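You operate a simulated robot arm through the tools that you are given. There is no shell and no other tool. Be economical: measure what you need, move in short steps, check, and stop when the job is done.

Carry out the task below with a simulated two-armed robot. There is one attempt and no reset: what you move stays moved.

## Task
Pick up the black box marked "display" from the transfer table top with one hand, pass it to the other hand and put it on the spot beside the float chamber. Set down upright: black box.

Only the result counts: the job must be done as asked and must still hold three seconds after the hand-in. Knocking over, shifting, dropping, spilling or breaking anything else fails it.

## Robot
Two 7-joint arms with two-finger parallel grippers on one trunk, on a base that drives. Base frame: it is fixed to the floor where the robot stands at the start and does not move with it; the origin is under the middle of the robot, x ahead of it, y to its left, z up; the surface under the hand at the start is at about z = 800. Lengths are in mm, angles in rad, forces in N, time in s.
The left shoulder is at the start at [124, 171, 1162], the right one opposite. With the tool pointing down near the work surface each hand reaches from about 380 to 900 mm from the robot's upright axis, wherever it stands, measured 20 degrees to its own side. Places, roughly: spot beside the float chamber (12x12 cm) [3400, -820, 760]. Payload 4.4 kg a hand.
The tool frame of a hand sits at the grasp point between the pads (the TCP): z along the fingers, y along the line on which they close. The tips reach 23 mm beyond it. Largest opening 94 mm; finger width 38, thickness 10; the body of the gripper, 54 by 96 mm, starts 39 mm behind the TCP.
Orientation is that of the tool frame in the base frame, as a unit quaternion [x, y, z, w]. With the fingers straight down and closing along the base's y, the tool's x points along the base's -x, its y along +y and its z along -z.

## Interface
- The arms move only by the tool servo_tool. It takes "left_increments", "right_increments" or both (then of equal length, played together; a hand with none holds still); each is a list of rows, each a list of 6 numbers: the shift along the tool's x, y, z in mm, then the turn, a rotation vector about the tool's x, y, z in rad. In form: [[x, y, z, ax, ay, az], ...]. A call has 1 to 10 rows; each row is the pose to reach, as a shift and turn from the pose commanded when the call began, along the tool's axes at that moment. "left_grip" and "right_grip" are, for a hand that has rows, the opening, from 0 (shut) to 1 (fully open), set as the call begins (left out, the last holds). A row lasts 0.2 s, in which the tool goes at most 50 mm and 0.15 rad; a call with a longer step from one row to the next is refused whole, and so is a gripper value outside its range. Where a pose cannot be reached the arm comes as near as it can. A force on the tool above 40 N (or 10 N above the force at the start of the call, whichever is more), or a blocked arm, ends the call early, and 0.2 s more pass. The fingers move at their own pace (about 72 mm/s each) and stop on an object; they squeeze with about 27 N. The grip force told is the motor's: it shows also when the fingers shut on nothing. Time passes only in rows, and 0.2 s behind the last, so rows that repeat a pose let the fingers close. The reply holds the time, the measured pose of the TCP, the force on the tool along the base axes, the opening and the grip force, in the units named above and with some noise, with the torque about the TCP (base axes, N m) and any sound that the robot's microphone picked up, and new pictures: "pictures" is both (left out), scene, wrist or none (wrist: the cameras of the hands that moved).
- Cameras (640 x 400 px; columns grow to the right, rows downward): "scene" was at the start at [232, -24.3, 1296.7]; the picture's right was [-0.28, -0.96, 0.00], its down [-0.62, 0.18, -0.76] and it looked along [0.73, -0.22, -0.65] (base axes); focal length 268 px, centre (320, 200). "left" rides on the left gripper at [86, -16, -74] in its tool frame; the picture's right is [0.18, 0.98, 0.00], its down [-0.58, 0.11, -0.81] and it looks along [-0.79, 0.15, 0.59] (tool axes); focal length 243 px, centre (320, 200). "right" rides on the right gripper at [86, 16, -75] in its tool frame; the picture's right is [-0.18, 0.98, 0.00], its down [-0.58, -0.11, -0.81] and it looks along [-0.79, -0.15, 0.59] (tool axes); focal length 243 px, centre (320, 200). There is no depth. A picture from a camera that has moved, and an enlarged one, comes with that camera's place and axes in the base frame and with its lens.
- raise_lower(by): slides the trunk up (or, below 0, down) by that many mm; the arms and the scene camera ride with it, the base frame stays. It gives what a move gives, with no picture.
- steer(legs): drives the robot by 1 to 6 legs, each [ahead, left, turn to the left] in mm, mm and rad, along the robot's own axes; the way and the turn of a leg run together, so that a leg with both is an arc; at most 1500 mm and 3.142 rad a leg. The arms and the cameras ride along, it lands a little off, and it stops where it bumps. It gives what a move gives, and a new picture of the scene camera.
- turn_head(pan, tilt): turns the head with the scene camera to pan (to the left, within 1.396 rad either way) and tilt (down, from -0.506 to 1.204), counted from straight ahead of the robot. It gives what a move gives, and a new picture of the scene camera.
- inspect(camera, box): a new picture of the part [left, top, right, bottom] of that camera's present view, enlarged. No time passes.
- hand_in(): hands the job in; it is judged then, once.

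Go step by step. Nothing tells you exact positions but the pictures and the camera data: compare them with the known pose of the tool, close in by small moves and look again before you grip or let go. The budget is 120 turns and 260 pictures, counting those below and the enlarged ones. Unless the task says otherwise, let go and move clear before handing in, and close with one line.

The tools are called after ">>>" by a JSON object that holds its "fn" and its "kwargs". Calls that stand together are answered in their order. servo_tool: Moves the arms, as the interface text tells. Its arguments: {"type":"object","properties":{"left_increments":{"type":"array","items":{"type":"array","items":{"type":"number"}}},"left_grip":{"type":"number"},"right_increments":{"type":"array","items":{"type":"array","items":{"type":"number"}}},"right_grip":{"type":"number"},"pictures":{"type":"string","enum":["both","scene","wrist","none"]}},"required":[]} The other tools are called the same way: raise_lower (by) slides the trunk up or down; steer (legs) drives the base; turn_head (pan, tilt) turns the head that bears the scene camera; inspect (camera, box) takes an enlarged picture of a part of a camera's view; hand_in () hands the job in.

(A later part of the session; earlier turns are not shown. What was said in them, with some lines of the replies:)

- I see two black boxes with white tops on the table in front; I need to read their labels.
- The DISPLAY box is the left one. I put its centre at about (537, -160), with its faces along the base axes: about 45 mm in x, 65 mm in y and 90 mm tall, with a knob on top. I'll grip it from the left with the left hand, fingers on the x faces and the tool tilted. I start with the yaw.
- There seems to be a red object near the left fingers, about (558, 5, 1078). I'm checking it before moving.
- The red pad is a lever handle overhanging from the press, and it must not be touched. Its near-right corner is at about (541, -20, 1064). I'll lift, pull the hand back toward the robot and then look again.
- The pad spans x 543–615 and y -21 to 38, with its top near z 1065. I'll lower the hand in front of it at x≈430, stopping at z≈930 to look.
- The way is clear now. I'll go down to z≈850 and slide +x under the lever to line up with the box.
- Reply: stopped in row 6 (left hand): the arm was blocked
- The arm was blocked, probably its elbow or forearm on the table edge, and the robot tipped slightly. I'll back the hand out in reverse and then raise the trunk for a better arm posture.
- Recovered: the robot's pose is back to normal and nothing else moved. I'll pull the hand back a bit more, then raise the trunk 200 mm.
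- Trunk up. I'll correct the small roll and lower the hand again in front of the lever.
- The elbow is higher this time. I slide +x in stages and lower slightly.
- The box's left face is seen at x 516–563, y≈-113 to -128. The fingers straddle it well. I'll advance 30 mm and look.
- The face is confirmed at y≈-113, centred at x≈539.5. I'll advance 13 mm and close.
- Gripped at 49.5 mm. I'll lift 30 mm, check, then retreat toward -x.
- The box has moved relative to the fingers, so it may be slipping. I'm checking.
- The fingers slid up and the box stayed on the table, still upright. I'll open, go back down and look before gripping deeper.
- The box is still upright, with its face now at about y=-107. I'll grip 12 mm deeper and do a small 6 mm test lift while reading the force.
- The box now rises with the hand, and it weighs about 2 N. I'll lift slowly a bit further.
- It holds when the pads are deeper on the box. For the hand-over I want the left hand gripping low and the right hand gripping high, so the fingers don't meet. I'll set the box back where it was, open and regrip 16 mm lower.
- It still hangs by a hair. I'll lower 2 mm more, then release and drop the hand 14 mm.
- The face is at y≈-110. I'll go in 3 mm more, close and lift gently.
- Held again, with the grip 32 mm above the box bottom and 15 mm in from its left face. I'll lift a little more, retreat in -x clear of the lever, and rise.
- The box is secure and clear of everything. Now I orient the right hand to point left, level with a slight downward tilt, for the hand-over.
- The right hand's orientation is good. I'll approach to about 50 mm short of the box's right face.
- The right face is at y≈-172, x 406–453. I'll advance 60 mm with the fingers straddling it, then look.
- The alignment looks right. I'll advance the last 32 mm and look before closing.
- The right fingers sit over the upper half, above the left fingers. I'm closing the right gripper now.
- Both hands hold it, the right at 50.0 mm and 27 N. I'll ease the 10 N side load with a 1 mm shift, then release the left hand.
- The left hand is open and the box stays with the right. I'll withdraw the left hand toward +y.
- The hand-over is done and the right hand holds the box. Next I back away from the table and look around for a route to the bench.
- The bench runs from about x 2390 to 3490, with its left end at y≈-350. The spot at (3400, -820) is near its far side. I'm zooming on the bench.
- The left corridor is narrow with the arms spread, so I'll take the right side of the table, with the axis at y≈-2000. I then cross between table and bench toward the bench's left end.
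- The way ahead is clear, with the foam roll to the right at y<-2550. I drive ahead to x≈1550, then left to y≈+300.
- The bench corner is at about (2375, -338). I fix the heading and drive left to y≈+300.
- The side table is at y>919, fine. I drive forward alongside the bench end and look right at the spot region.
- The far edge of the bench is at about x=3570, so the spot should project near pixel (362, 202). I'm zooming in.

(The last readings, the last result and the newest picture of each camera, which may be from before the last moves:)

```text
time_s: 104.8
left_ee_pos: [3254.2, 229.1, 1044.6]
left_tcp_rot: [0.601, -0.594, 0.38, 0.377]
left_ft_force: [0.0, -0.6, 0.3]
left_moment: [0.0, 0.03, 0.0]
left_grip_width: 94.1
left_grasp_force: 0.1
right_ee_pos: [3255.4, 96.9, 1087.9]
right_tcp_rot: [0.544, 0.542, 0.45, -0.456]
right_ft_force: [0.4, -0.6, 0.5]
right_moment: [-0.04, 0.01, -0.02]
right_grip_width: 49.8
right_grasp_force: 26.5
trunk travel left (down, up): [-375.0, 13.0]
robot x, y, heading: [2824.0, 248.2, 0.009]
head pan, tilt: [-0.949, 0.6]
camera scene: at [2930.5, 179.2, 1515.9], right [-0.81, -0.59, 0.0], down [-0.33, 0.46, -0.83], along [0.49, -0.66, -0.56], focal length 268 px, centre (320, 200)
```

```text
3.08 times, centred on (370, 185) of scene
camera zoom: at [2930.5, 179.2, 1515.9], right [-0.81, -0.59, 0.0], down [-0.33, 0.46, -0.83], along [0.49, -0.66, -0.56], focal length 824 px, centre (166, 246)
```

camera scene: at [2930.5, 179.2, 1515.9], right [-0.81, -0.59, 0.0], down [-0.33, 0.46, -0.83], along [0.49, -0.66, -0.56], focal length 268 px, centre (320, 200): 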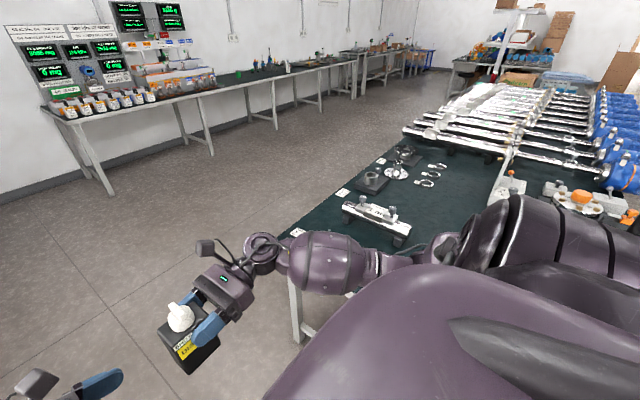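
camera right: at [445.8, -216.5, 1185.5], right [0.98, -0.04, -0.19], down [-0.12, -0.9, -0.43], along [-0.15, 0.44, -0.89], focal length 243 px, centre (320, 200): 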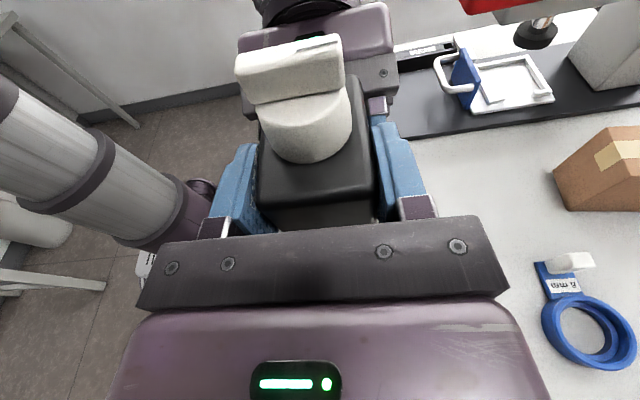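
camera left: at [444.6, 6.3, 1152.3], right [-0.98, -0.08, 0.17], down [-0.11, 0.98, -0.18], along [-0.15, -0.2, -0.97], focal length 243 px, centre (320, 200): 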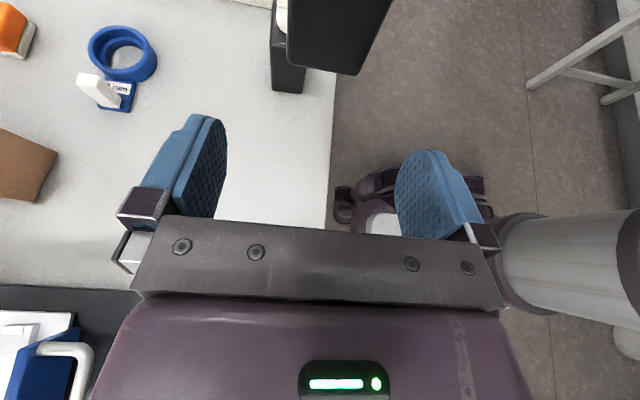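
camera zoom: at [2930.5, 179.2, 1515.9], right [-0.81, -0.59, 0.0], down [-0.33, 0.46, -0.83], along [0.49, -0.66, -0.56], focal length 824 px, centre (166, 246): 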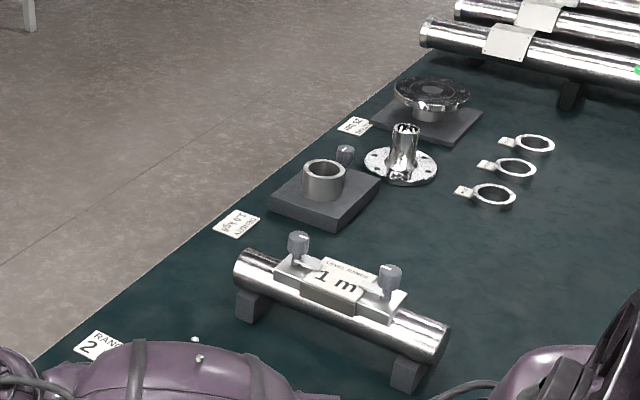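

The spot lies behind the "1 m" pipe, near the far edge. I'll drive to the far side of the bench, turn around and look from there.

>>> {"fn": "steer", "kwargs": {"legs": [[1350, 0, 0], [0, 0, 1.57], [0, 0, 1.56]]}}

>>> {"fn": "turn_head", "kwargs": {"pan": 0.0, "tilt": 0.7}}

```text
time_s: 119.3
left_ee_pos: [3739.6, 278.7, 1043.5]
left_tcp_rot: [0.582, 0.613, 0.368, -0.387]
left_ft_force: [0.4, -0.6, 0.3]
left_moment: [-0.02, 0.0, -0.03]
left_grip_width: 93.8
left_grasp_force: 0.1
right_ee_pos: [3734.3, 412.8, 1087.5]
right_tcp_rot: [0.554, -0.533, 0.464, 0.439]
right_ft_force: [0.5, 0.3, 0.3]
right_moment: [0.02, -0.02, -0.01]
right_grip_width: 49.9
right_grasp_force: 26.7
trunk travel left (down, up): [-375.0, 13.0]
robot x, y, heading: [4173.6, 275.3, -3.09]
head pan, tilt: [-0.949, 0.6]
camera scene: at [4059.1, 341.5, 1515.9], right [0.78, 0.62, 0.0], down [0.35, -0.44, -0.83], along [-0.51, 0.65, -0.56], focal length 268 px, centre (320, 200)
```

scene: 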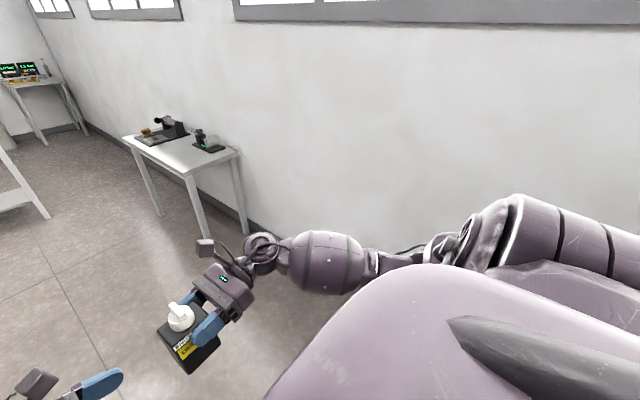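

```text
time_s: 120.5
left_ee_pos: [3741.8, 278.2, 1043.1]
left_tcp_rot: [0.582, 0.613, 0.369, -0.387]
left_ft_force: [-0.4, 0.0, -0.6]
left_moment: [-0.03, 0.0, 0.05]
left_grip_width: 94.0
left_grasp_force: 0.1
right_ee_pos: [3734.0, 412.2, 1087.7]
right_tcp_rot: [0.552, -0.534, 0.464, 0.441]
right_ft_force: [0.8, 0.7, 0.7]
right_moment: [0.04, -0.03, -0.01]
right_grip_width: 49.9
right_grasp_force: 26.7
trunk travel left (down, up): [-375.0, 13.0]
robot x, y, heading: [4172.2, 276.3, -3.09]
head pan, tilt: [0.0, 0.7]
camera scene: at [4029.4, 268.2, 1507.3], right [-0.05, 1.0, 0.0], down [0.64, 0.03, -0.76], along [-0.76, -0.04, -0.64], focal length 268 px, centre (320, 200)
```

scene: 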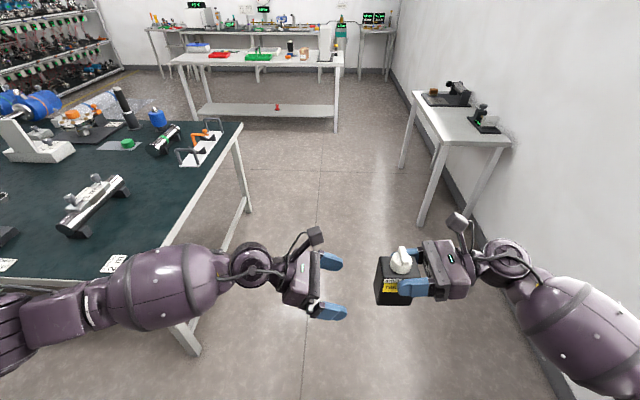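

I correct the heading and strafe left (base -y) to y≈-980.

>>> {"fn": "steer", "kwargs": {"legs": [[0, 0, -0.052], [0, 1255, 0]]}}

>>> {"fn": "turn_head", "kwargs": {"pan": 0.0, "tilt": 0.6}}

```text
time_s: 132.2
left_ee_pos: [3739.1, -952.9, 1043.7]
left_tcp_rot: [0.599, 0.596, 0.379, -0.377]
left_ft_force: [-0.2, 0.0, 0.0]
left_moment: [-0.02, 0.02, 0.0]
left_grip_width: 94.3
left_grasp_force: 0.0
right_ee_pos: [3740.6, -820.5, 1088.0]
right_tcp_rot: [-0.538, 0.548, -0.452, -0.453]
right_ft_force: [0.4, 0.3, 0.4]
right_moment: [0.0, -0.05, 0.0]
right_grip_width: 49.8
right_grasp_force: 27.1
trunk travel left (down, up): [-375.0, 13.0]
robot x, y, heading: [4174.5, -984.0, 3.14]
head pan, tilt: [0.0, 0.7]
camera scene: at [4026.8, -980.3, 1507.3], right [0.0, 1.0, 0.0], down [0.64, 0.0, -0.76], along [-0.76, 0.0, -0.64], focal length 268 px, centre (320, 200)
```

scene: 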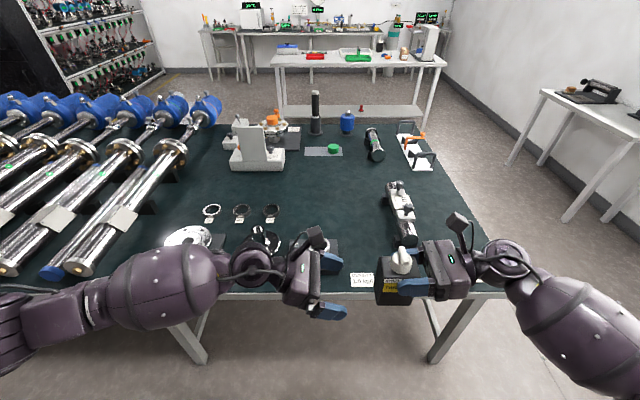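

```text
time_s: 132.8
left_ee_pos: [3738.7, -953.3, 1042.4]
left_tcp_rot: [0.599, 0.597, 0.378, -0.377]
left_ft_force: [0.1, 0.2, 0.1]
left_moment: [-0.02, -0.01, 0.0]
left_grip_width: 94.0
left_grasp_force: 0.0
right_ee_pos: [3739.6, -820.3, 1087.8]
right_tcp_rot: [-0.538, 0.547, -0.453, -0.453]
right_ft_force: [-0.5, 0.4, 0.0]
right_moment: [0.02, 0.04, -0.01]
right_grip_width: 49.8
right_grasp_force: 27.1
trunk travel left (down, up): [-375.0, 13.0]
robot x, y, heading: [4168.0, -982.7, 3.14]
head pan, tilt: [0.0, 0.6]
camera scene: at [4023.3, -980.2, 1515.9], right [0.0, 1.0, 0.0], down [0.57, 0.0, -0.82], along [-0.82, 0.0, -0.57], focal length 268 px, centre (320, 200)
```

scene: 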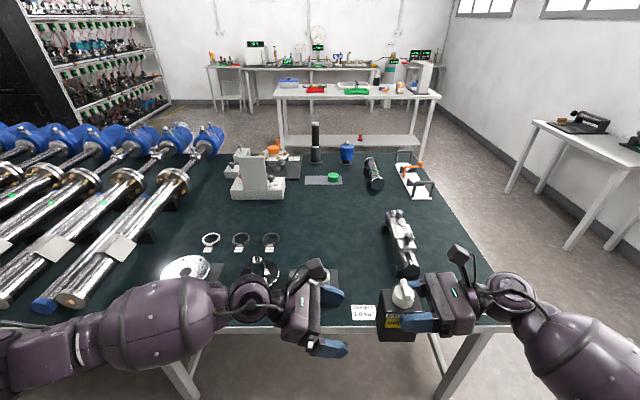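

The spot should be at about pixel (365, 275), between the ring block and the "1 m" pipe. I'm zooming.

>>> {"fn": "inspect", "kwargs": {"camera": "scene", "box": [270, 190, 460, 340]}}

>>> {"fn": "inspect", "kwargs": {"camera": "left", "box": [0, 0, 640, 400]}}

>>> {"fn": "inspect", "kwargs": {"camera": "right", "box": [0, 0, 640, 400]}}

```text
2.67 times, centred on (365, 265) of scene
camera zoom: at [4023.3, -980.2, 1515.9], right [0.0, 1.0, 0.0], down [0.57, 0.0, -0.82], along [-0.82, 0.0, -0.57], focal length 714 px, centre (200, 27)
```

zoom: 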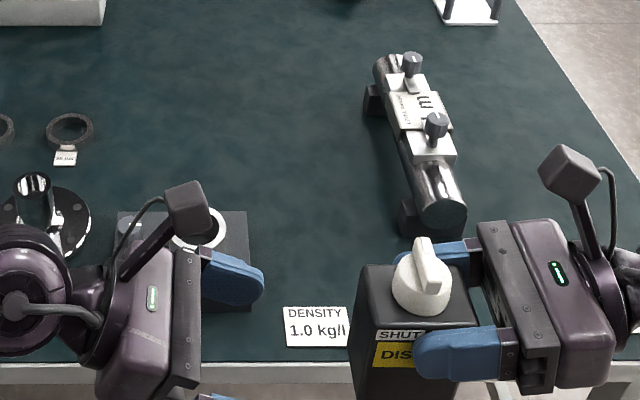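

```text
1.00 times, centred on (320, 200) of left (not enlarged: the box is as wide or as high as the picture)
camera zoom: at [3721.6, -983.6, 1152.2], right [0.98, 0.07, 0.17], down [0.1, -0.98, -0.18], along [0.15, 0.19, -0.97], focal length 243 px, centre (320, 200)
```

zoom: 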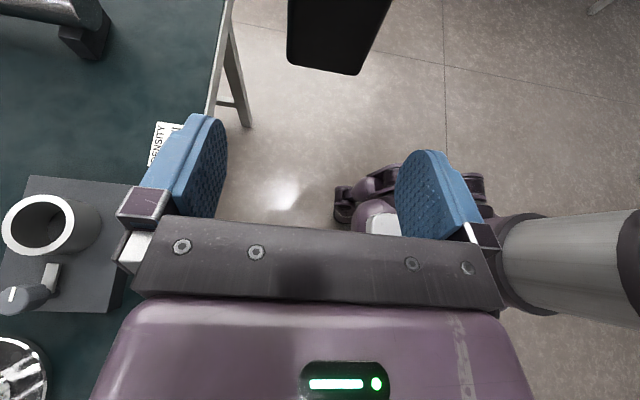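

```text
1.00 times, centred on (320, 200) of right (not enlarged: the box is as wide or as high as the picture)
camera zoom: at [3723.7, -762.7, 1185.5], right [-0.98, 0.04, -0.19], down [0.12, 0.9, -0.43], along [0.15, -0.44, -0.88], focal length 243 px, centre (320, 200)
```

zoom: 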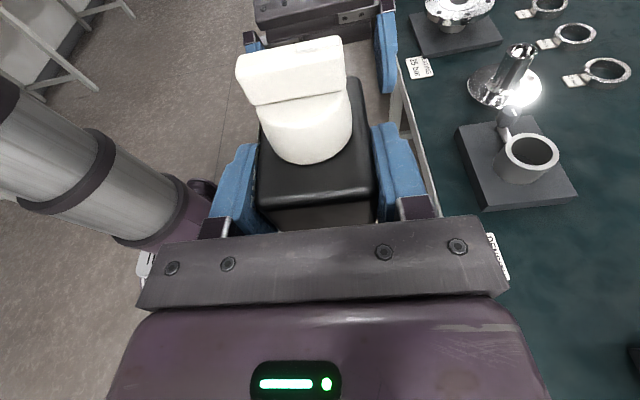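

The free patch between the ring block (right edge y≈-918) and the pipe (y≈-720) matches the spot. Coming in from the side would hit the pipe, so I'll yaw the right hand to point forward. First I move the left hand aside.

>>> {"fn": "servo_tool", "kwargs": {"left_increments": [[-17.4, 0, -36, 0, 0, 0], [-34.8, 0, -72, 0, 0, 0], [-52, 0, -108, 0, 0, 0]], "pictures": "none"}}

>>> {"fn": "servo_tool", "kwargs": {"right_increments": [[-0.7, 17, -4, -0.1476, 0, 0.0262], [-1.4, 34, -8, -0.2952, 0, 0.0525], [-2.1, 51, -12, -0.4428, 0, 0.0788], [-2.8, 68, -16, -0.5904, 0, 0.105], [-3.5, 85, -20, -0.738, 0, 0.1313], [-4.2, 102, -24, -0.8856, 0, 0.1575], [-4.9, 119, -28, -1.0332, 0, 0.1838], [-5.6, 136, -32, -1.1808, 0, 0.21], [-6.3, 153, -36, -1.3284, 0, 0.2363], [-7, 170, -40, -1.476, 0, 0.2625]]}}

```text
time_s: 133.6
left_ee_pos: [3739.1, -1074.2, 1044.6]
left_tcp_rot: [0.599, 0.596, 0.379, -0.378]
left_ft_force: [0.1, 0.0, -0.1]
left_moment: [0.0, -0.01, 0.01]
left_grip_width: 93.9
left_grasp_force: 0.1
right_ee_pos: [3739.3, -820.8, 1087.7]
right_tcp_rot: [-0.538, 0.548, -0.452, -0.453]
right_ft_force: [0.0, -0.3, 0.1]
right_moment: [0.05, 0.0, -0.01]
right_grip_width: 49.8
right_grasp_force: 27.2
trunk travel left (down, up): [-375.0, 13.0]
robot x, y, heading: [4170.5, -980.6, 3.137]
head pan, tilt: [0.0, 0.6]
```

```text
time_s: 136.0
left_ee_pos: [3738.9, -1072.4, 1045.3]
left_tcp_rot: [0.599, 0.596, 0.379, -0.377]
left_ft_force: [1.2, 1.0, -0.2]
left_moment: [0.0, -0.01, 0.01]
left_grip_width: 94.2
left_grasp_force: 0.1
right_ee_pos: [3564.9, -734.6, 1090.4]
right_tcp_rot: [-0.123, 0.758, 0.063, -0.638]
right_ft_force: [0.1, 0.8, -1.9]
right_moment: [0.0, -0.04, 0.01]
right_grip_width: 49.9
right_grasp_force: 26.5
trunk travel left (down, up): [-375.0, 13.0]
robot x, y, heading: [4171.6, -983.0, 3.136]
head pan, tilt: [0.0, 0.6]
stopped in row 10 (right hand): the arm was blocked; the commanded pose is now the measured one
camera scene: at [4023.9, -979.5, 1516.0], right [0.0, 1.0, 0.0], down [0.56, 0.0, -0.83], along [-0.83, 0.0, -0.56], focal length 268 px, centre (320, 200)
camera right: at [3623.5, -736.4, 1189.6], right [-0.08, 0.99, 0.07], down [0.89, 0.1, -0.44], along [-0.44, 0.03, -0.9], focal length 243 px, centre (320, 200)
```

scene: 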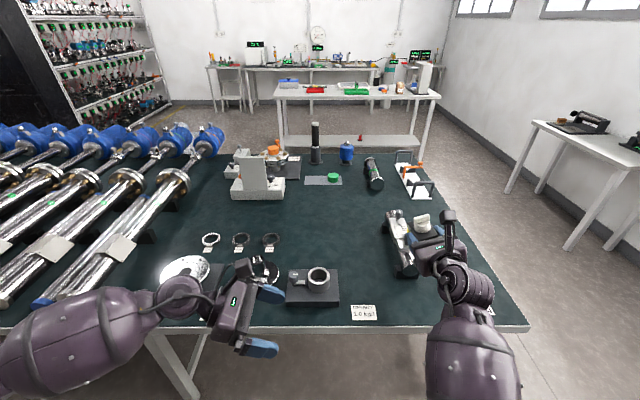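
right: 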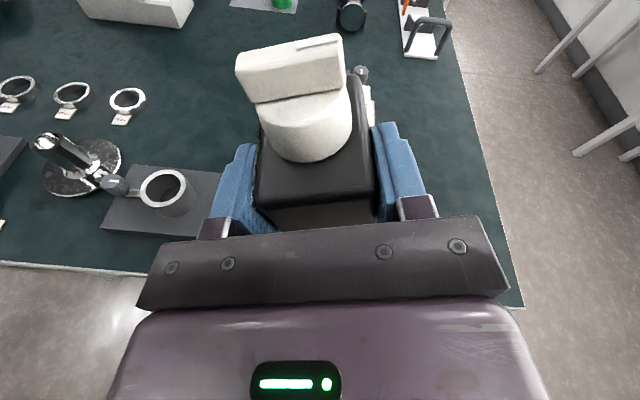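

The arm met a joint limit near the end, which left the box rolled about 15° sideways in the air. I'll back the yaw off to about 60° and square the box upright again.

>>> {"fn": "servo_tool", "kwargs": {"right_increments": [[3.7, -13, 0.9, 0.1125, 0.016, 0.0435], [7.4, -26, 1.7, 0.225, 0.032, 0.087], [11, -40, 2.5, 0.3375, 0.048, 0.1305], [14.7, -52.9, 3.4, 0.45, 0.064, 0.174], [14.7, -52.9, 3.4, 0.45, 0.064, 0.174]]}}

```text
time_s: 137.2
left_ee_pos: [3738.2, -1073.6, 1044.5]
left_tcp_rot: [0.6, 0.596, 0.379, -0.376]
left_ft_force: [0.1, 1.0, -0.2]
left_moment: [0.02, 0.0, -0.02]
left_grip_width: 94.3
left_grasp_force: 0.0
right_ee_pos: [3566.0, -791.0, 1090.6]
right_tcp_rot: [-0.198, 0.739, -0.17, -0.622]
right_ft_force: [0.6, -0.3, -2.2]
right_moment: [-0.01, -0.03, 0.02]
right_grip_width: 49.6
right_grasp_force: 27.3
trunk travel left (down, up): [-375.0, 13.0]
robot x, y, heading: [4170.9, -979.7, 3.138]
head pan, tilt: [0.0, 0.6]
camera scene: at [4023.4, -980.5, 1515.9], right [0.0, 1.0, 0.0], down [0.56, 0.0, -0.83], along [-0.83, 0.0, -0.56], focal length 268 px, centre (320, 200)
camera right: at [3607.4, -747.3, 1188.3], right [-0.47, 0.87, -0.19], down [0.83, 0.35, -0.43], along [-0.31, -0.36, -0.88], focal length 243 px, centre (320, 200)
```

scene: 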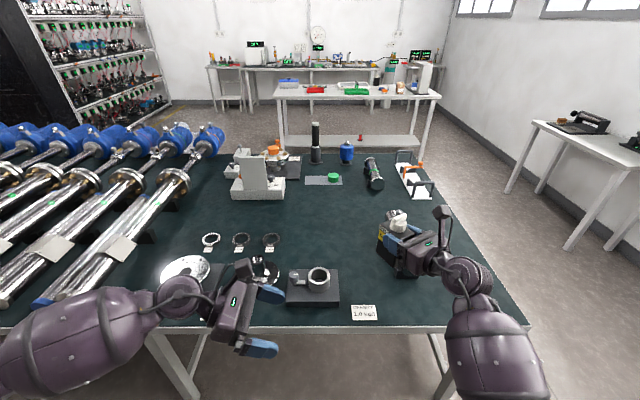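
right: 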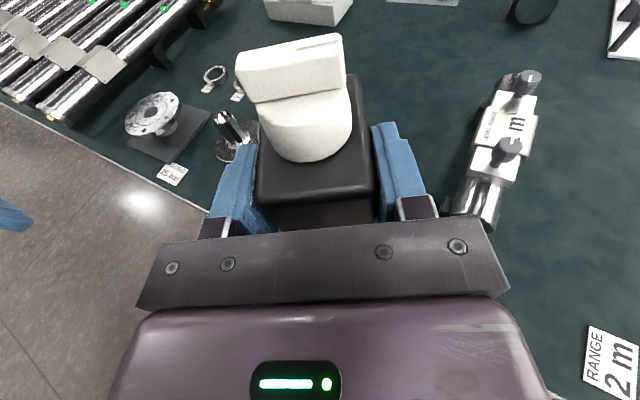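

The box is upright again with a clean 60° yaw. I drive forward 147 mm and 26 mm left to bring it above the spot.

>>> {"fn": "steer", "kwargs": {"legs": [[147, 26, 0]]}}

```text
time_s: 138.6
left_ee_pos: [3591.1, -1098.4, 1042.9]
left_tcp_rot: [0.599, 0.596, 0.38, -0.377]
left_ft_force: [-0.9, 0.0, -0.3]
left_moment: [0.0, -0.04, -0.02]
left_grip_width: 93.9
left_grasp_force: 0.0
right_ee_pos: [3417.4, -814.9, 1089.8]
right_tcp_rot: [-0.197, 0.74, -0.168, -0.62]
right_ft_force: [0.5, 0.4, -1.9]
right_moment: [0.01, -0.05, 0.01]
right_grip_width: 49.7
right_grasp_force: 27.2
trunk travel left (down, up): [-375.0, 13.0]
robot x, y, heading: [4022.7, -1004.5, 3.139]
head pan, tilt: [0.0, 0.6]
camera scene: at [3875.1, -1005.5, 1515.7], right [0.01, 1.0, 0.0], down [0.57, 0.0, -0.82], along [-0.82, 0.0, -0.57], focal length 268 px, centre (320, 200)
```

scene: 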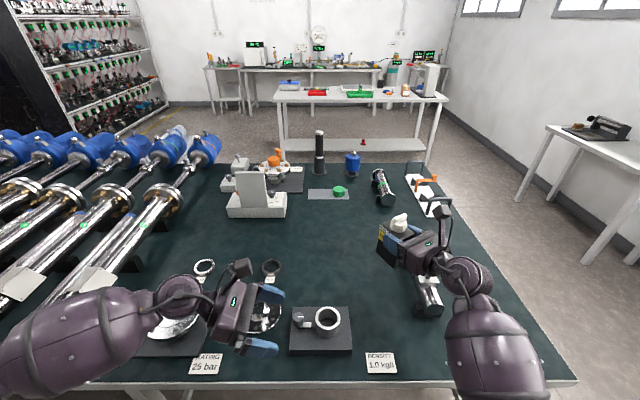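

The box is now above the spot at TCP (3417, -815), target (3419, -817). I start lowering and check the arm posture on the way.

>>> {"fn": "servo_tool", "kwargs": {"right_increments": [[-39.4, 0, 7, 0, 0, 0], [-78.8, 0, 13.9, 0, 0, 0], [-118.2, 0, 20.9, 0, 0, 0], [-157.6, 0, 27.8, 0, 0, 0], [-157.6, 0, 27.8, 0, 0, 0]]}}

>>> {"fn": "inspect", "kwargs": {"camera": "scene", "box": [280, 200, 500, 400]}}

```text
time_s: 139.8
left_ee_pos: [3591.2, -1098.2, 1045.0]
left_tcp_rot: [0.6, 0.595, 0.38, -0.375]
left_ft_force: [-0.1, 0.5, 0.4]
left_moment: [0.01, 0.03, -0.01]
left_grip_width: 94.2
left_grasp_force: 0.0
right_ee_pos: [3418.9, -814.7, 928.8]
right_tcp_rot: [-0.195, 0.741, -0.166, -0.621]
right_ft_force: [-0.8, 0.0, -1.7]
right_moment: [0.05, -0.01, 0.0]
right_grip_width: 49.9
right_grasp_force: 26.6
trunk travel left (down, up): [-375.0, 13.0]
robot x, y, heading: [4026.2, -1003.2, 3.135]
head pan, tilt: [0.0, 0.6]
camera scene: at [3876.8, -1005.2, 1516.0], right [0.01, 1.0, 0.0], down [0.56, 0.0, -0.83], along [-0.83, 0.0, -0.56], focal length 268 px, centre (320, 200)
camera right: at [3461.6, -771.2, 1027.5], right [-0.46, 0.87, -0.18], down [0.83, 0.35, -0.43], along [-0.31, -0.35, -0.88], focal length 243 px, centre (320, 200)
```

scene: 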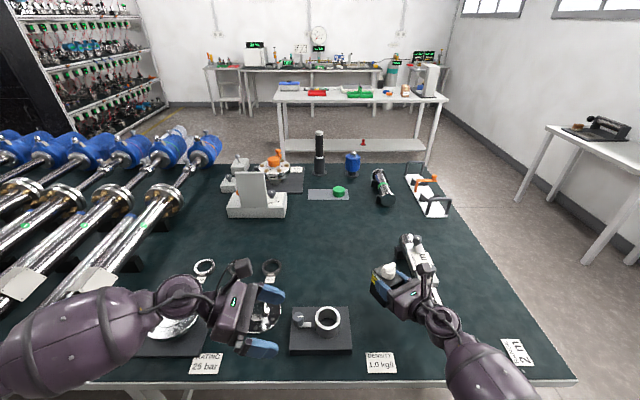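
right: 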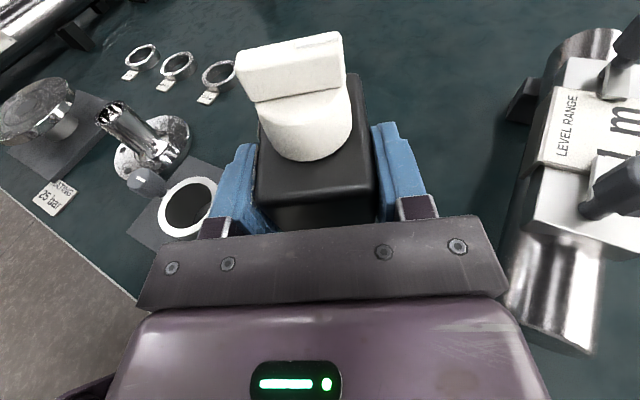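

```text
2.00 times, centred on (390, 300) of scene
camera zoom: at [3876.8, -1005.2, 1516.0], right [0.01, 1.0, 0.0], down [0.56, 0.0, -0.83], along [-0.83, 0.0, -0.56], focal length 536 px, centre (180, 0)
```

zoom: 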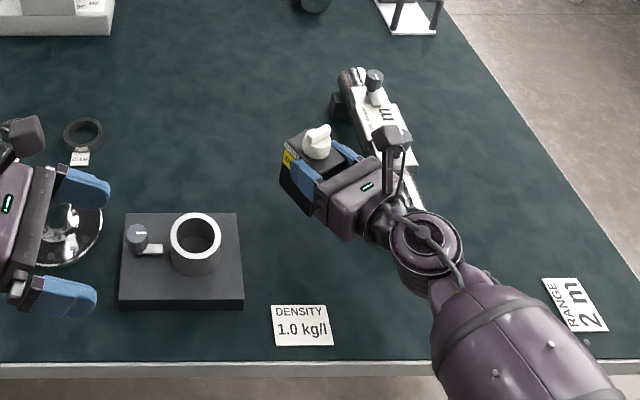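

Clearances look good: the pipe end is about 75 mm from the hand and the block is over 40 mm from the fingers. I lower another 78 mm.

>>> {"fn": "servo_tool", "kwargs": {"right_increments": [[-29.5, 0, 5.2, 0, 0, 0], [-59, 0, 10.4, 0, 0, 0], [-76.8, 0, 13.6, 0, 0, 0], [-76.8, 0, 13.6, 0, 0, 0]]}}

>>> {"fn": "inspect", "kwargs": {"camera": "scene", "box": [300, 230, 460, 330]}}

```text
time_s: 140.8
left_ee_pos: [3591.3, -1097.5, 1044.3]
left_tcp_rot: [0.599, 0.596, 0.379, -0.377]
left_ft_force: [0.1, 0.5, 0.3]
left_moment: [-0.01, -0.02, -0.02]
left_grip_width: 93.9
left_grasp_force: 0.1
right_ee_pos: [3418.2, -818.4, 854.0]
right_tcp_rot: [-0.197, 0.739, -0.169, -0.622]
right_ft_force: [-0.1, 0.1, -1.6]
right_moment: [0.02, 0.01, -0.01]
right_grip_width: 49.7
right_grasp_force: 26.7
trunk travel left (down, up): [-375.0, 13.0]
robot x, y, heading: [4025.6, -1004.8, 3.134]
head pan, tilt: [0.0, 0.6]
camera scene: at [3876.6, -1005.2, 1515.9], right [0.01, 1.0, 0.0], down [0.56, 0.0, -0.83], along [-0.83, 0.0, -0.56], focal length 268 px, centre (320, 200)
camera right: at [3461.1, -773.4, 952.1], right [-0.46, 0.87, -0.19], down [0.83, 0.35, -0.43], along [-0.31, -0.36, -0.88], focal length 243 px, centre (320, 200)
```

scene: 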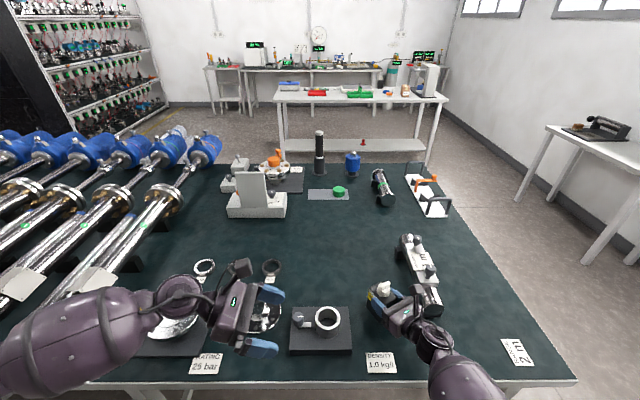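
right: 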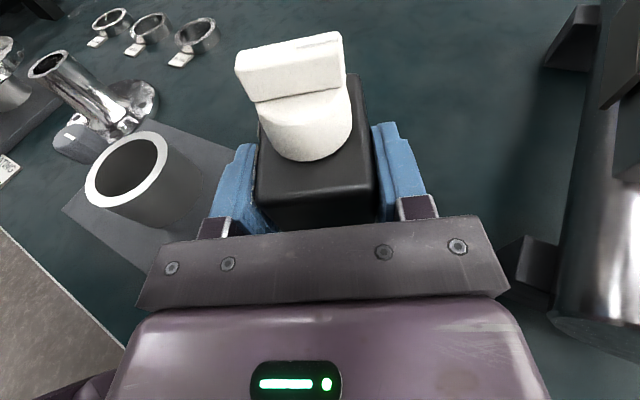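

```text
4.00 times, centred on (380, 280) of scene
camera zoom: at [3876.6, -1005.2, 1515.9], right [0.01, 1.0, 0.0], down [0.56, 0.0, -0.83], along [-0.83, 0.0, -0.56], focal length 1072 px, centre (80, -120)
```

zoom: 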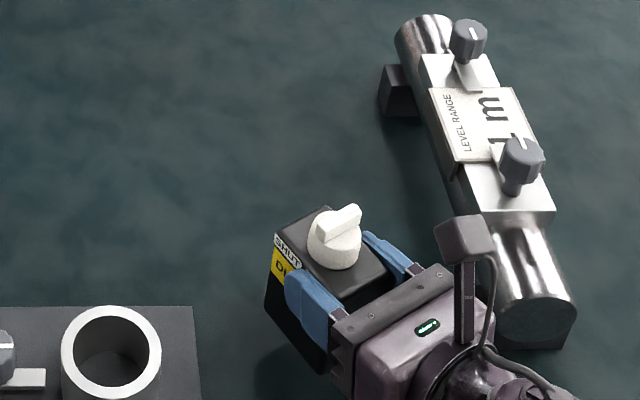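

I'm about 18 mm above the surface. I lower in small steps and watch the force.

>>> {"fn": "servo_tool", "kwargs": {"right_increments": [[-6, 0, 1, 0, 0, 0], [-12, 0, 2.1, 0, 0, 0], [-14, 0, 2.5, 0, 0, 0], [-14, 0, 2.5, 0, 0, 0]], "pictures": "none"}}

>>> {"fn": "servo_tool", "kwargs": {"right_increments": [[-1, 0, 0.2, 0, 0, 0], [-2, 0, 0.4, 0, 0, 0], [-2, 0, 0.4, 0, 0, 0]], "pictures": "none"}}

```text
time_s: 141.8
left_ee_pos: [3591.9, -1097.7, 1043.8]
left_tcp_rot: [0.6, 0.596, 0.38, -0.376]
left_ft_force: [0.3, 0.1, -0.3]
left_moment: [0.02, -0.01, -0.01]
left_grip_width: 94.0
left_grasp_force: 0.0
right_ee_pos: [3417.8, -817.7, 838.0]
right_tcp_rot: [-0.197, 0.74, -0.168, -0.621]
right_ft_force: [0.2, 0.6, -2.9]
right_moment: [0.05, -0.01, -0.01]
right_grip_width: 49.9
right_grasp_force: 27.6
trunk travel left (down, up): [-375.0, 13.0]
robot x, y, heading: [4020.5, -1007.8, 3.135]
head pan, tilt: [0.0, 0.6]
```

```text
time_s: 142.6
left_ee_pos: [3591.5, -1098.3, 1044.6]
left_tcp_rot: [0.6, 0.596, 0.379, -0.376]
left_ft_force: [-0.3, 0.0, 0.9]
left_moment: [-0.02, -0.01, 0.02]
left_grip_width: 93.9
left_grasp_force: 0.0
right_ee_pos: [3418.8, -815.7, 835.6]
right_tcp_rot: [-0.196, 0.739, -0.168, -0.622]
right_ft_force: [0.1, 0.4, -2.6]
right_moment: [0.02, -0.06, -0.01]
right_grip_width: 50.0
right_grasp_force: 27.0
trunk travel left (down, up): [-375.0, 13.0]
robot x, y, heading: [4023.3, -1006.9, 3.137]
head pan, tilt: [0.0, 0.6]
```

>>> {"fn": "servo_tool", "kwargs": {"right_increments": [[-1, 0, 0.2, 0, 0, 0], [-2, 0, 0.4, 0, 0, 0], [-2, 0, 0.4, 0, 0, 0]], "pictures": "scene"}}

>>> {"fn": "inspect", "kwargs": {"camera": "scene", "box": [340, 270, 420, 330]}}

```text
time_s: 143.4
left_ee_pos: [3591.0, -1098.2, 1044.6]
left_tcp_rot: [0.599, 0.596, 0.379, -0.377]
left_ft_force: [-1.0, 0.9, 0.2]
left_moment: [0.01, 0.02, 0.01]
left_grip_width: 93.9
left_grasp_force: 0.1
right_ee_pos: [3418.4, -816.2, 834.4]
right_tcp_rot: [-0.196, 0.74, -0.167, -0.622]
right_ft_force: [0.1, 0.4, -1.6]
right_moment: [0.02, -0.01, 0.03]
right_grip_width: 49.8
right_grasp_force: 26.9
trunk travel left (down, up): [-375.0, 13.0]
robot x, y, heading: [4029.7, -1000.2, 3.139]
head pan, tilt: [0.0, 0.6]
camera scene: at [3876.6, -1005.3, 1515.9], right [0.01, 1.0, 0.0], down [0.57, 0.0, -0.82], along [-0.82, 0.0, -0.57], focal length 268 px, centre (320, 200)
```

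scene: 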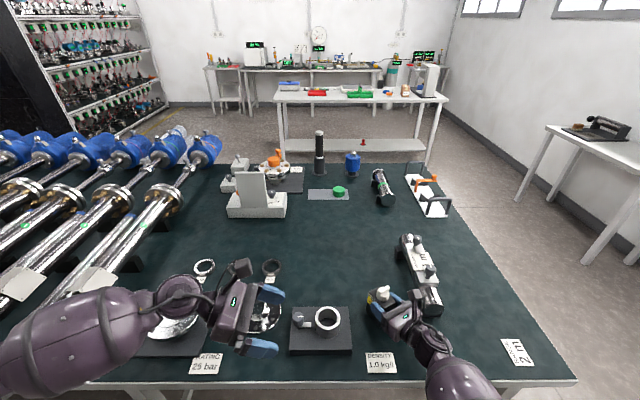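

```text
6.67 times, centred on (380, 300) of scene
camera zoom: at [3876.6, -1005.3, 1515.9], right [0.01, 1.0, 0.0], down [0.57, 0.0, -0.82], along [-0.82, 0.0, -0.57], focal length 1786 px, centre (-80, -467)
```

zoom: 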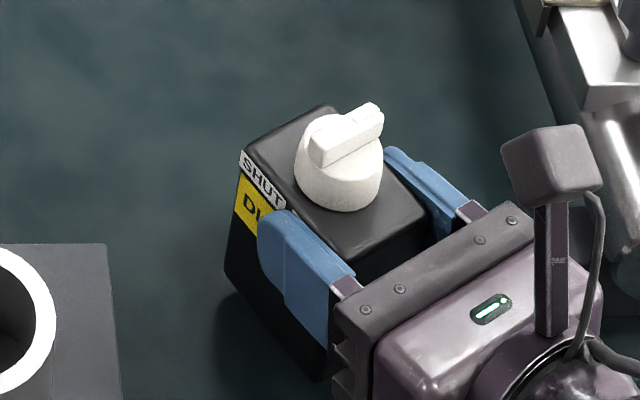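

Still no contact, so I keep lowering in 1 mm steps.

>>> {"fn": "servo_tool", "kwargs": {"right_increments": [[-1, 0, 0.2, 0, 0, 0], [-2, 0, 0.4, 0, 0, 0], [-2, 0, 0.4, 0, 0, 0]], "pictures": "none"}}

>>> {"fn": "servo_tool", "kwargs": {"right_increments": [[-1, 0, 0.2, 0, 0, 0], [-1, 0, 0.2, 0, 0, 0]], "pictures": "none"}}

```text
time_s: 144.2
left_ee_pos: [3592.0, -1097.2, 1044.9]
left_tcp_rot: [0.6, 0.595, 0.38, -0.376]
left_ft_force: [-0.7, -0.3, 0.5]
left_moment: [-0.02, 0.0, -0.03]
left_grip_width: 94.2
left_grasp_force: 0.1
right_ee_pos: [3418.0, -817.1, 832.6]
right_tcp_rot: [-0.197, 0.74, -0.168, -0.621]
right_ft_force: [0.0, 0.2, -1.5]
right_moment: [0.03, -0.03, 0.01]
right_grip_width: 50.0
right_grasp_force: 26.7
trunk travel left (down, up): [-375.0, 13.0]
robot x, y, heading: [4020.8, -1001.9, 3.137]
head pan, tilt: [0.0, 0.6]
```

```text
time_s: 144.8
left_ee_pos: [3592.0, -1098.1, 1044.2]
left_tcp_rot: [0.6, 0.596, 0.379, -0.376]
left_ft_force: [-0.3, 1.1, -0.4]
left_moment: [-0.01, 0.0, 0.02]
left_grip_width: 93.9
left_grasp_force: 0.0
right_ee_pos: [3418.2, -815.7, 830.5]
right_tcp_rot: [-0.196, 0.74, -0.168, -0.621]
right_ft_force: [0.0, 0.1, -1.9]
right_moment: [0.05, 0.01, 0.01]
right_grip_width: 50.0
right_grasp_force: 27.2
trunk travel left (down, up): [-375.0, 13.0]
robot x, y, heading: [4023.8, -1006.9, 3.134]
head pan, tilt: [0.0, 0.6]
```

>>> {"fn": "servo_tool", "kwargs": {"right_increments": [[-1, 0, 0.2, 0, 0, 0], [-2, 0, 0.4, 0, 0, 0], [-2, 0, 0.4, 0, 0, 0]], "pictures": "none"}}

>>> {"fn": "servo_tool", "kwargs": {"right_increments": [[-1, 0, 0.2, 0, 0, 0], [-1, 0, 0.2, 0, 0, 0]], "pictures": "wrist"}}

```text
time_s: 145.6
left_ee_pos: [3592.1, -1097.6, 1044.5]
left_tcp_rot: [0.6, 0.596, 0.38, -0.376]
left_ft_force: [0.2, 0.4, -0.5]
left_moment: [0.01, 0.01, 0.01]
left_grip_width: 94.1
left_grasp_force: 0.1
right_ee_pos: [3417.5, -817.0, 830.5]
right_tcp_rot: [-0.197, 0.741, -0.168, -0.62]
right_ft_force: [0.3, -0.4, -1.2]
right_moment: [0.03, -0.01, 0.0]
right_grip_width: 50.0
right_grasp_force: 27.0
trunk travel left (down, up): [-375.0, 13.0]
robot x, y, heading: [4023.7, -1008.0, 3.133]
head pan, tilt: [0.0, 0.6]
```

```text
time_s: 146.2
left_ee_pos: [3590.8, -1098.3, 1044.4]
left_tcp_rot: [0.6, 0.595, 0.38, -0.376]
left_ft_force: [0.9, 0.1, 0.9]
left_moment: [0.0, 0.02, -0.02]
left_grip_width: 94.0
left_grasp_force: 0.0
right_ee_pos: [3417.4, -815.7, 828.6]
right_tcp_rot: [-0.196, 0.74, -0.168, -0.622]
right_ft_force: [0.1, -0.6, -1.8]
right_moment: [0.02, -0.02, 0.01]
right_grip_width: 49.8
right_grasp_force: 26.9
trunk travel left (down, up): [-375.0, 13.0]
robot x, y, heading: [4023.7, -1006.4, 3.133]
head pan, tilt: [0.0, 0.6]
camera right: at [3460.5, -773.0, 926.0], right [-0.46, 0.87, -0.19], down [0.83, 0.35, -0.43], along [-0.31, -0.36, -0.88], focal length 243 px, centre (320, 200)
```

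right: 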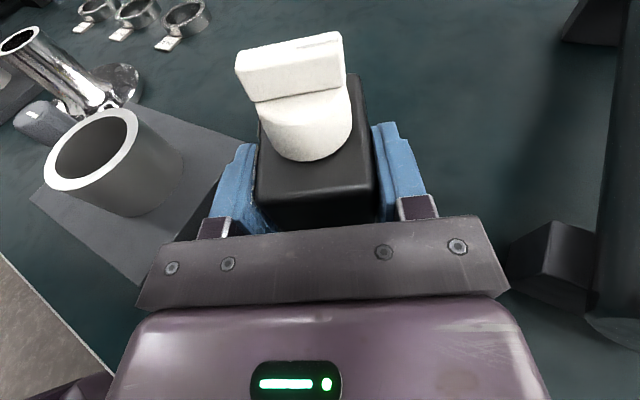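

>>> {"fn": "servo_tool", "kwargs": {"right_increments": [[-1, 0, 0.2, 0, 0, 0], [-2, 0, 0.4, 0, 0, 0], [-3, 0, 0.5, 0, 0, 0], [-3, 0, 0.5, 0, 0, 0]], "pictures": "none"}}

>>> {"fn": "inspect", "kwargs": {"camera": "scene", "box": [340, 270, 420, 330]}}

```text
time_s: 147.2
left_ee_pos: [3591.8, -1098.8, 1045.1]
left_tcp_rot: [0.599, 0.596, 0.38, -0.377]
left_ft_force: [0.9, 0.7, 0.2]
left_moment: [0.03, 0.01, 0.02]
left_grip_width: 94.0
left_grasp_force: 0.0
right_ee_pos: [3418.6, -817.2, 826.4]
right_tcp_rot: [-0.197, 0.739, -0.168, -0.622]
right_ft_force: [0.3, 1.2, 0.2]
right_moment: [0.12, -0.04, -0.01]
right_grip_width: 49.7
right_grasp_force: 27.0
trunk travel left (down, up): [-375.0, 13.0]
robot x, y, heading: [4025.0, -1009.8, 3.136]
head pan, tilt: [0.0, 0.6]
```

```text
6.67 times, centred on (380, 300) of scene
camera zoom: at [3876.8, -1005.2, 1516.0], right [0.01, 1.0, 0.0], down [0.56, 0.0, -0.83], along [-0.83, 0.0, -0.56], focal length 1786 px, centre (-80, -467)
```

zoom: 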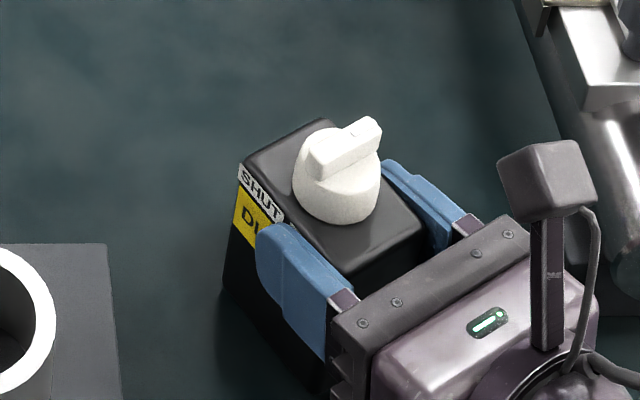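

Contact is starting, with the force up and a moment of 0.12. One more millimetre to seat it.

>>> {"fn": "servo_tool", "kwargs": {"right_increments": [[-1, 0, 0.2, 0, 0, 0], [-1, 0, 0.2, 0, 0, 0]], "pictures": "none"}}

```text
time_s: 147.8
left_ee_pos: [3591.4, -1097.3, 1045.5]
left_tcp_rot: [0.6, 0.596, 0.378, -0.376]
left_ft_force: [-1.0, -0.4, 0.9]
left_moment: [0.01, 0.0, -0.04]
left_grip_width: 94.0
left_grasp_force: 0.1
right_ee_pos: [3418.1, -815.3, 825.8]
right_tcp_rot: [-0.196, 0.739, -0.167, -0.622]
right_ft_force: [0.0, 1.7, 8.7]
right_moment: [0.45, -0.03, 0.03]
right_grip_width: 50.0
right_grasp_force: 27.1
trunk travel left (down, up): [-375.0, 13.0]
robot x, y, heading: [4022.4, -1004.5, 3.137]
head pan, tilt: [0.0, 0.6]
```

The box is seated on the bench at 8.7 N. I'm opening the right gripper.

>>> {"fn": "servo_tool", "kwargs": {"right_increments": [[0, 0, 0, 0, 0, 0], [0, 0, 0, 0, 0, 0], [0, 0, 0, 0, 0, 0], [0, 0, 0, 0, 0, 0]], "right_grip": 1}}

>>> {"fn": "inspect", "kwargs": {"camera": "scene", "box": [340, 270, 420, 330]}}

```text
time_s: 148.8
left_ee_pos: [3591.9, -1098.2, 1044.4]
left_tcp_rot: [0.599, 0.596, 0.379, -0.377]
left_ft_force: [-0.1, 0.8, 0.4]
left_moment: [0.0, -0.05, -0.03]
left_grip_width: 94.0
left_grasp_force: 0.0
right_ee_pos: [3419.1, -816.7, 824.9]
right_tcp_rot: [-0.196, 0.74, -0.167, -0.621]
right_ft_force: [-0.7, -0.1, 0.5]
right_moment: [-0.02, 0.01, 0.0]
right_grip_width: 93.8
right_grasp_force: 0.1
trunk travel left (down, up): [-375.0, 13.0]
robot x, y, heading: [4023.1, -1007.5, 3.132]
head pan, tilt: [0.0, 0.6]
camera scene: at [3876.7, -1005.3, 1515.9], right [0.01, 1.0, 0.0], down [0.56, 0.0, -0.83], along [-0.83, 0.0, -0.56], focal length 268 px, centre (320, 200)
camera right: at [3461.4, -772.7, 922.1], right [-0.46, 0.87, -0.19], down [0.83, 0.35, -0.43], along [-0.31, -0.35, -0.88], focal length 243 px, centre (320, 200)
```

scene: 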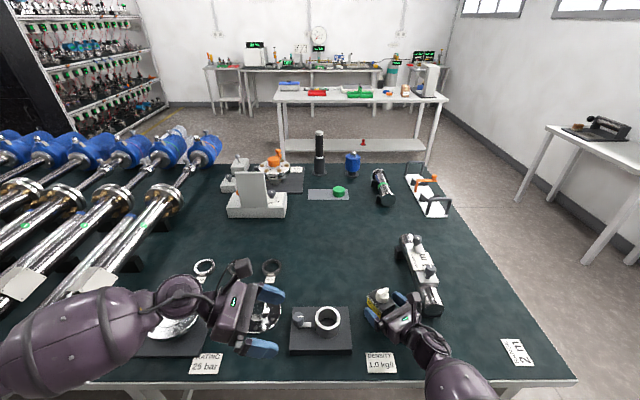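
right: 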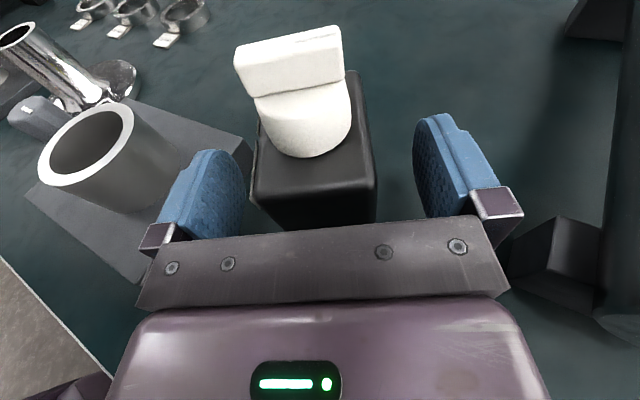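

```text
6.67 times, centred on (380, 300) of scene
camera zoom: at [3876.7, -1005.3, 1515.9], right [0.01, 1.0, 0.0], down [0.56, 0.0, -0.83], along [-0.83, 0.0, -0.56], focal length 1786 px, centre (-80, -467)
```

zoom: 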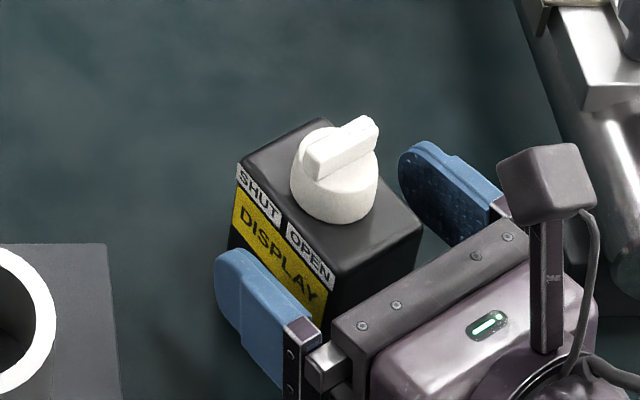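

The box stands free and upright. I withdraw along the tool axis, then up.

>>> {"fn": "servo_tool", "kwargs": {"right_increments": [[0, 0, -25, 0, 0, 0], [0, 0, -55, 0, 0, 0], [0, 0, -90, 0, 0, 0], [40, 0, -100, 0, 0, 0], [80, 0, -110, 0, 0, 0], [120, 0, -120, 0, 0, 0], [160, 0, -130, 0, 0, 0]]}}

>>> {"fn": "inspect", "kwargs": {"camera": "scene", "box": [300, 230, 460, 350]}}

```text
time_s: 150.4
left_ee_pos: [3590.8, -1099.0, 1044.3]
left_tcp_rot: [0.6, 0.596, 0.379, -0.376]
left_ft_force: [0.3, -0.1, 0.4]
left_moment: [0.01, 0.02, 0.02]
left_grip_width: 94.1
left_grasp_force: 0.0
right_ee_pos: [3504.1, -767.8, 1004.8]
right_tcp_rot: [-0.196, 0.74, -0.168, -0.621]
right_ft_force: [-0.4, 0.5, -0.1]
right_moment: [0.02, 0.03, -0.03]
right_grip_width: 93.9
right_grasp_force: 0.1
trunk travel left (down, up): [-375.0, 13.0]
robot x, y, heading: [4025.6, -1002.8, 3.139]
head pan, tilt: [0.0, 0.6]
camera scene: at [3876.8, -1005.4, 1516.0], right [0.01, 1.0, 0.0], down [0.56, 0.0, -0.83], along [-0.83, 0.0, -0.56], focal length 268 px, centre (320, 200)
camera right: at [3546.5, -724.5, 1101.8], right [-0.46, 0.87, -0.19], down [0.83, 0.35, -0.43], along [-0.31, -0.36, -0.88], focal length 243 px, centre (320, 200)
```

scene: 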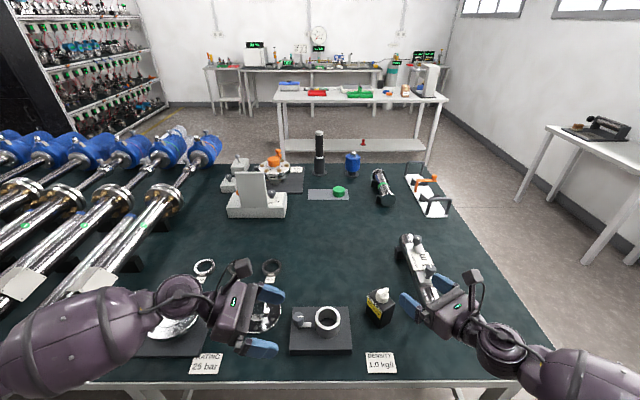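
right: 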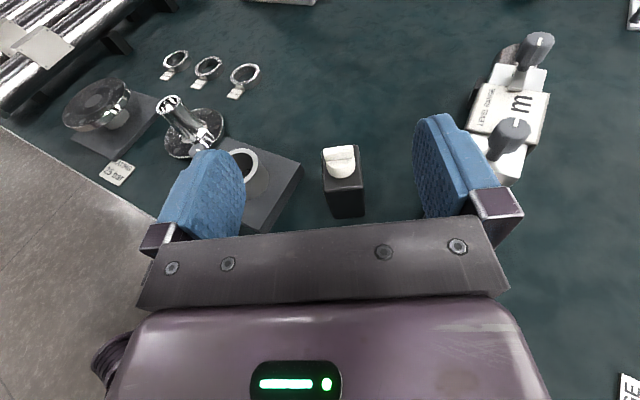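

```text
3.33 times, centred on (380, 290) of scene
camera zoom: at [3876.8, -1005.4, 1516.0], right [0.01, 1.0, 0.0], down [0.56, 0.0, -0.83], along [-0.83, 0.0, -0.56], focal length 893 px, centre (120, -100)
```

zoom: 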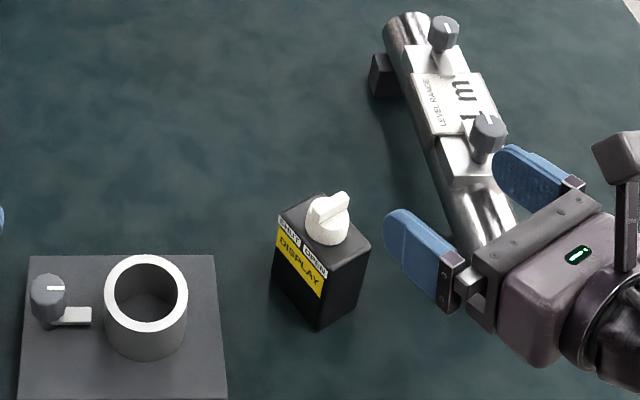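

The black "display" box stands upright at about (3400, -822), centred on the spot beside the float chamber. Both hands are clear and nothing else on the bench has moved, so I'm handing in.

>>> {"fn": "hand_in", "kwargs": {}}

```text
The job is handed in.
```

The black "display" box was picked up with the left hand, passed to the right, and set upright on the spot beside the float chamber. Both grippers are clear, and the job is handed in.
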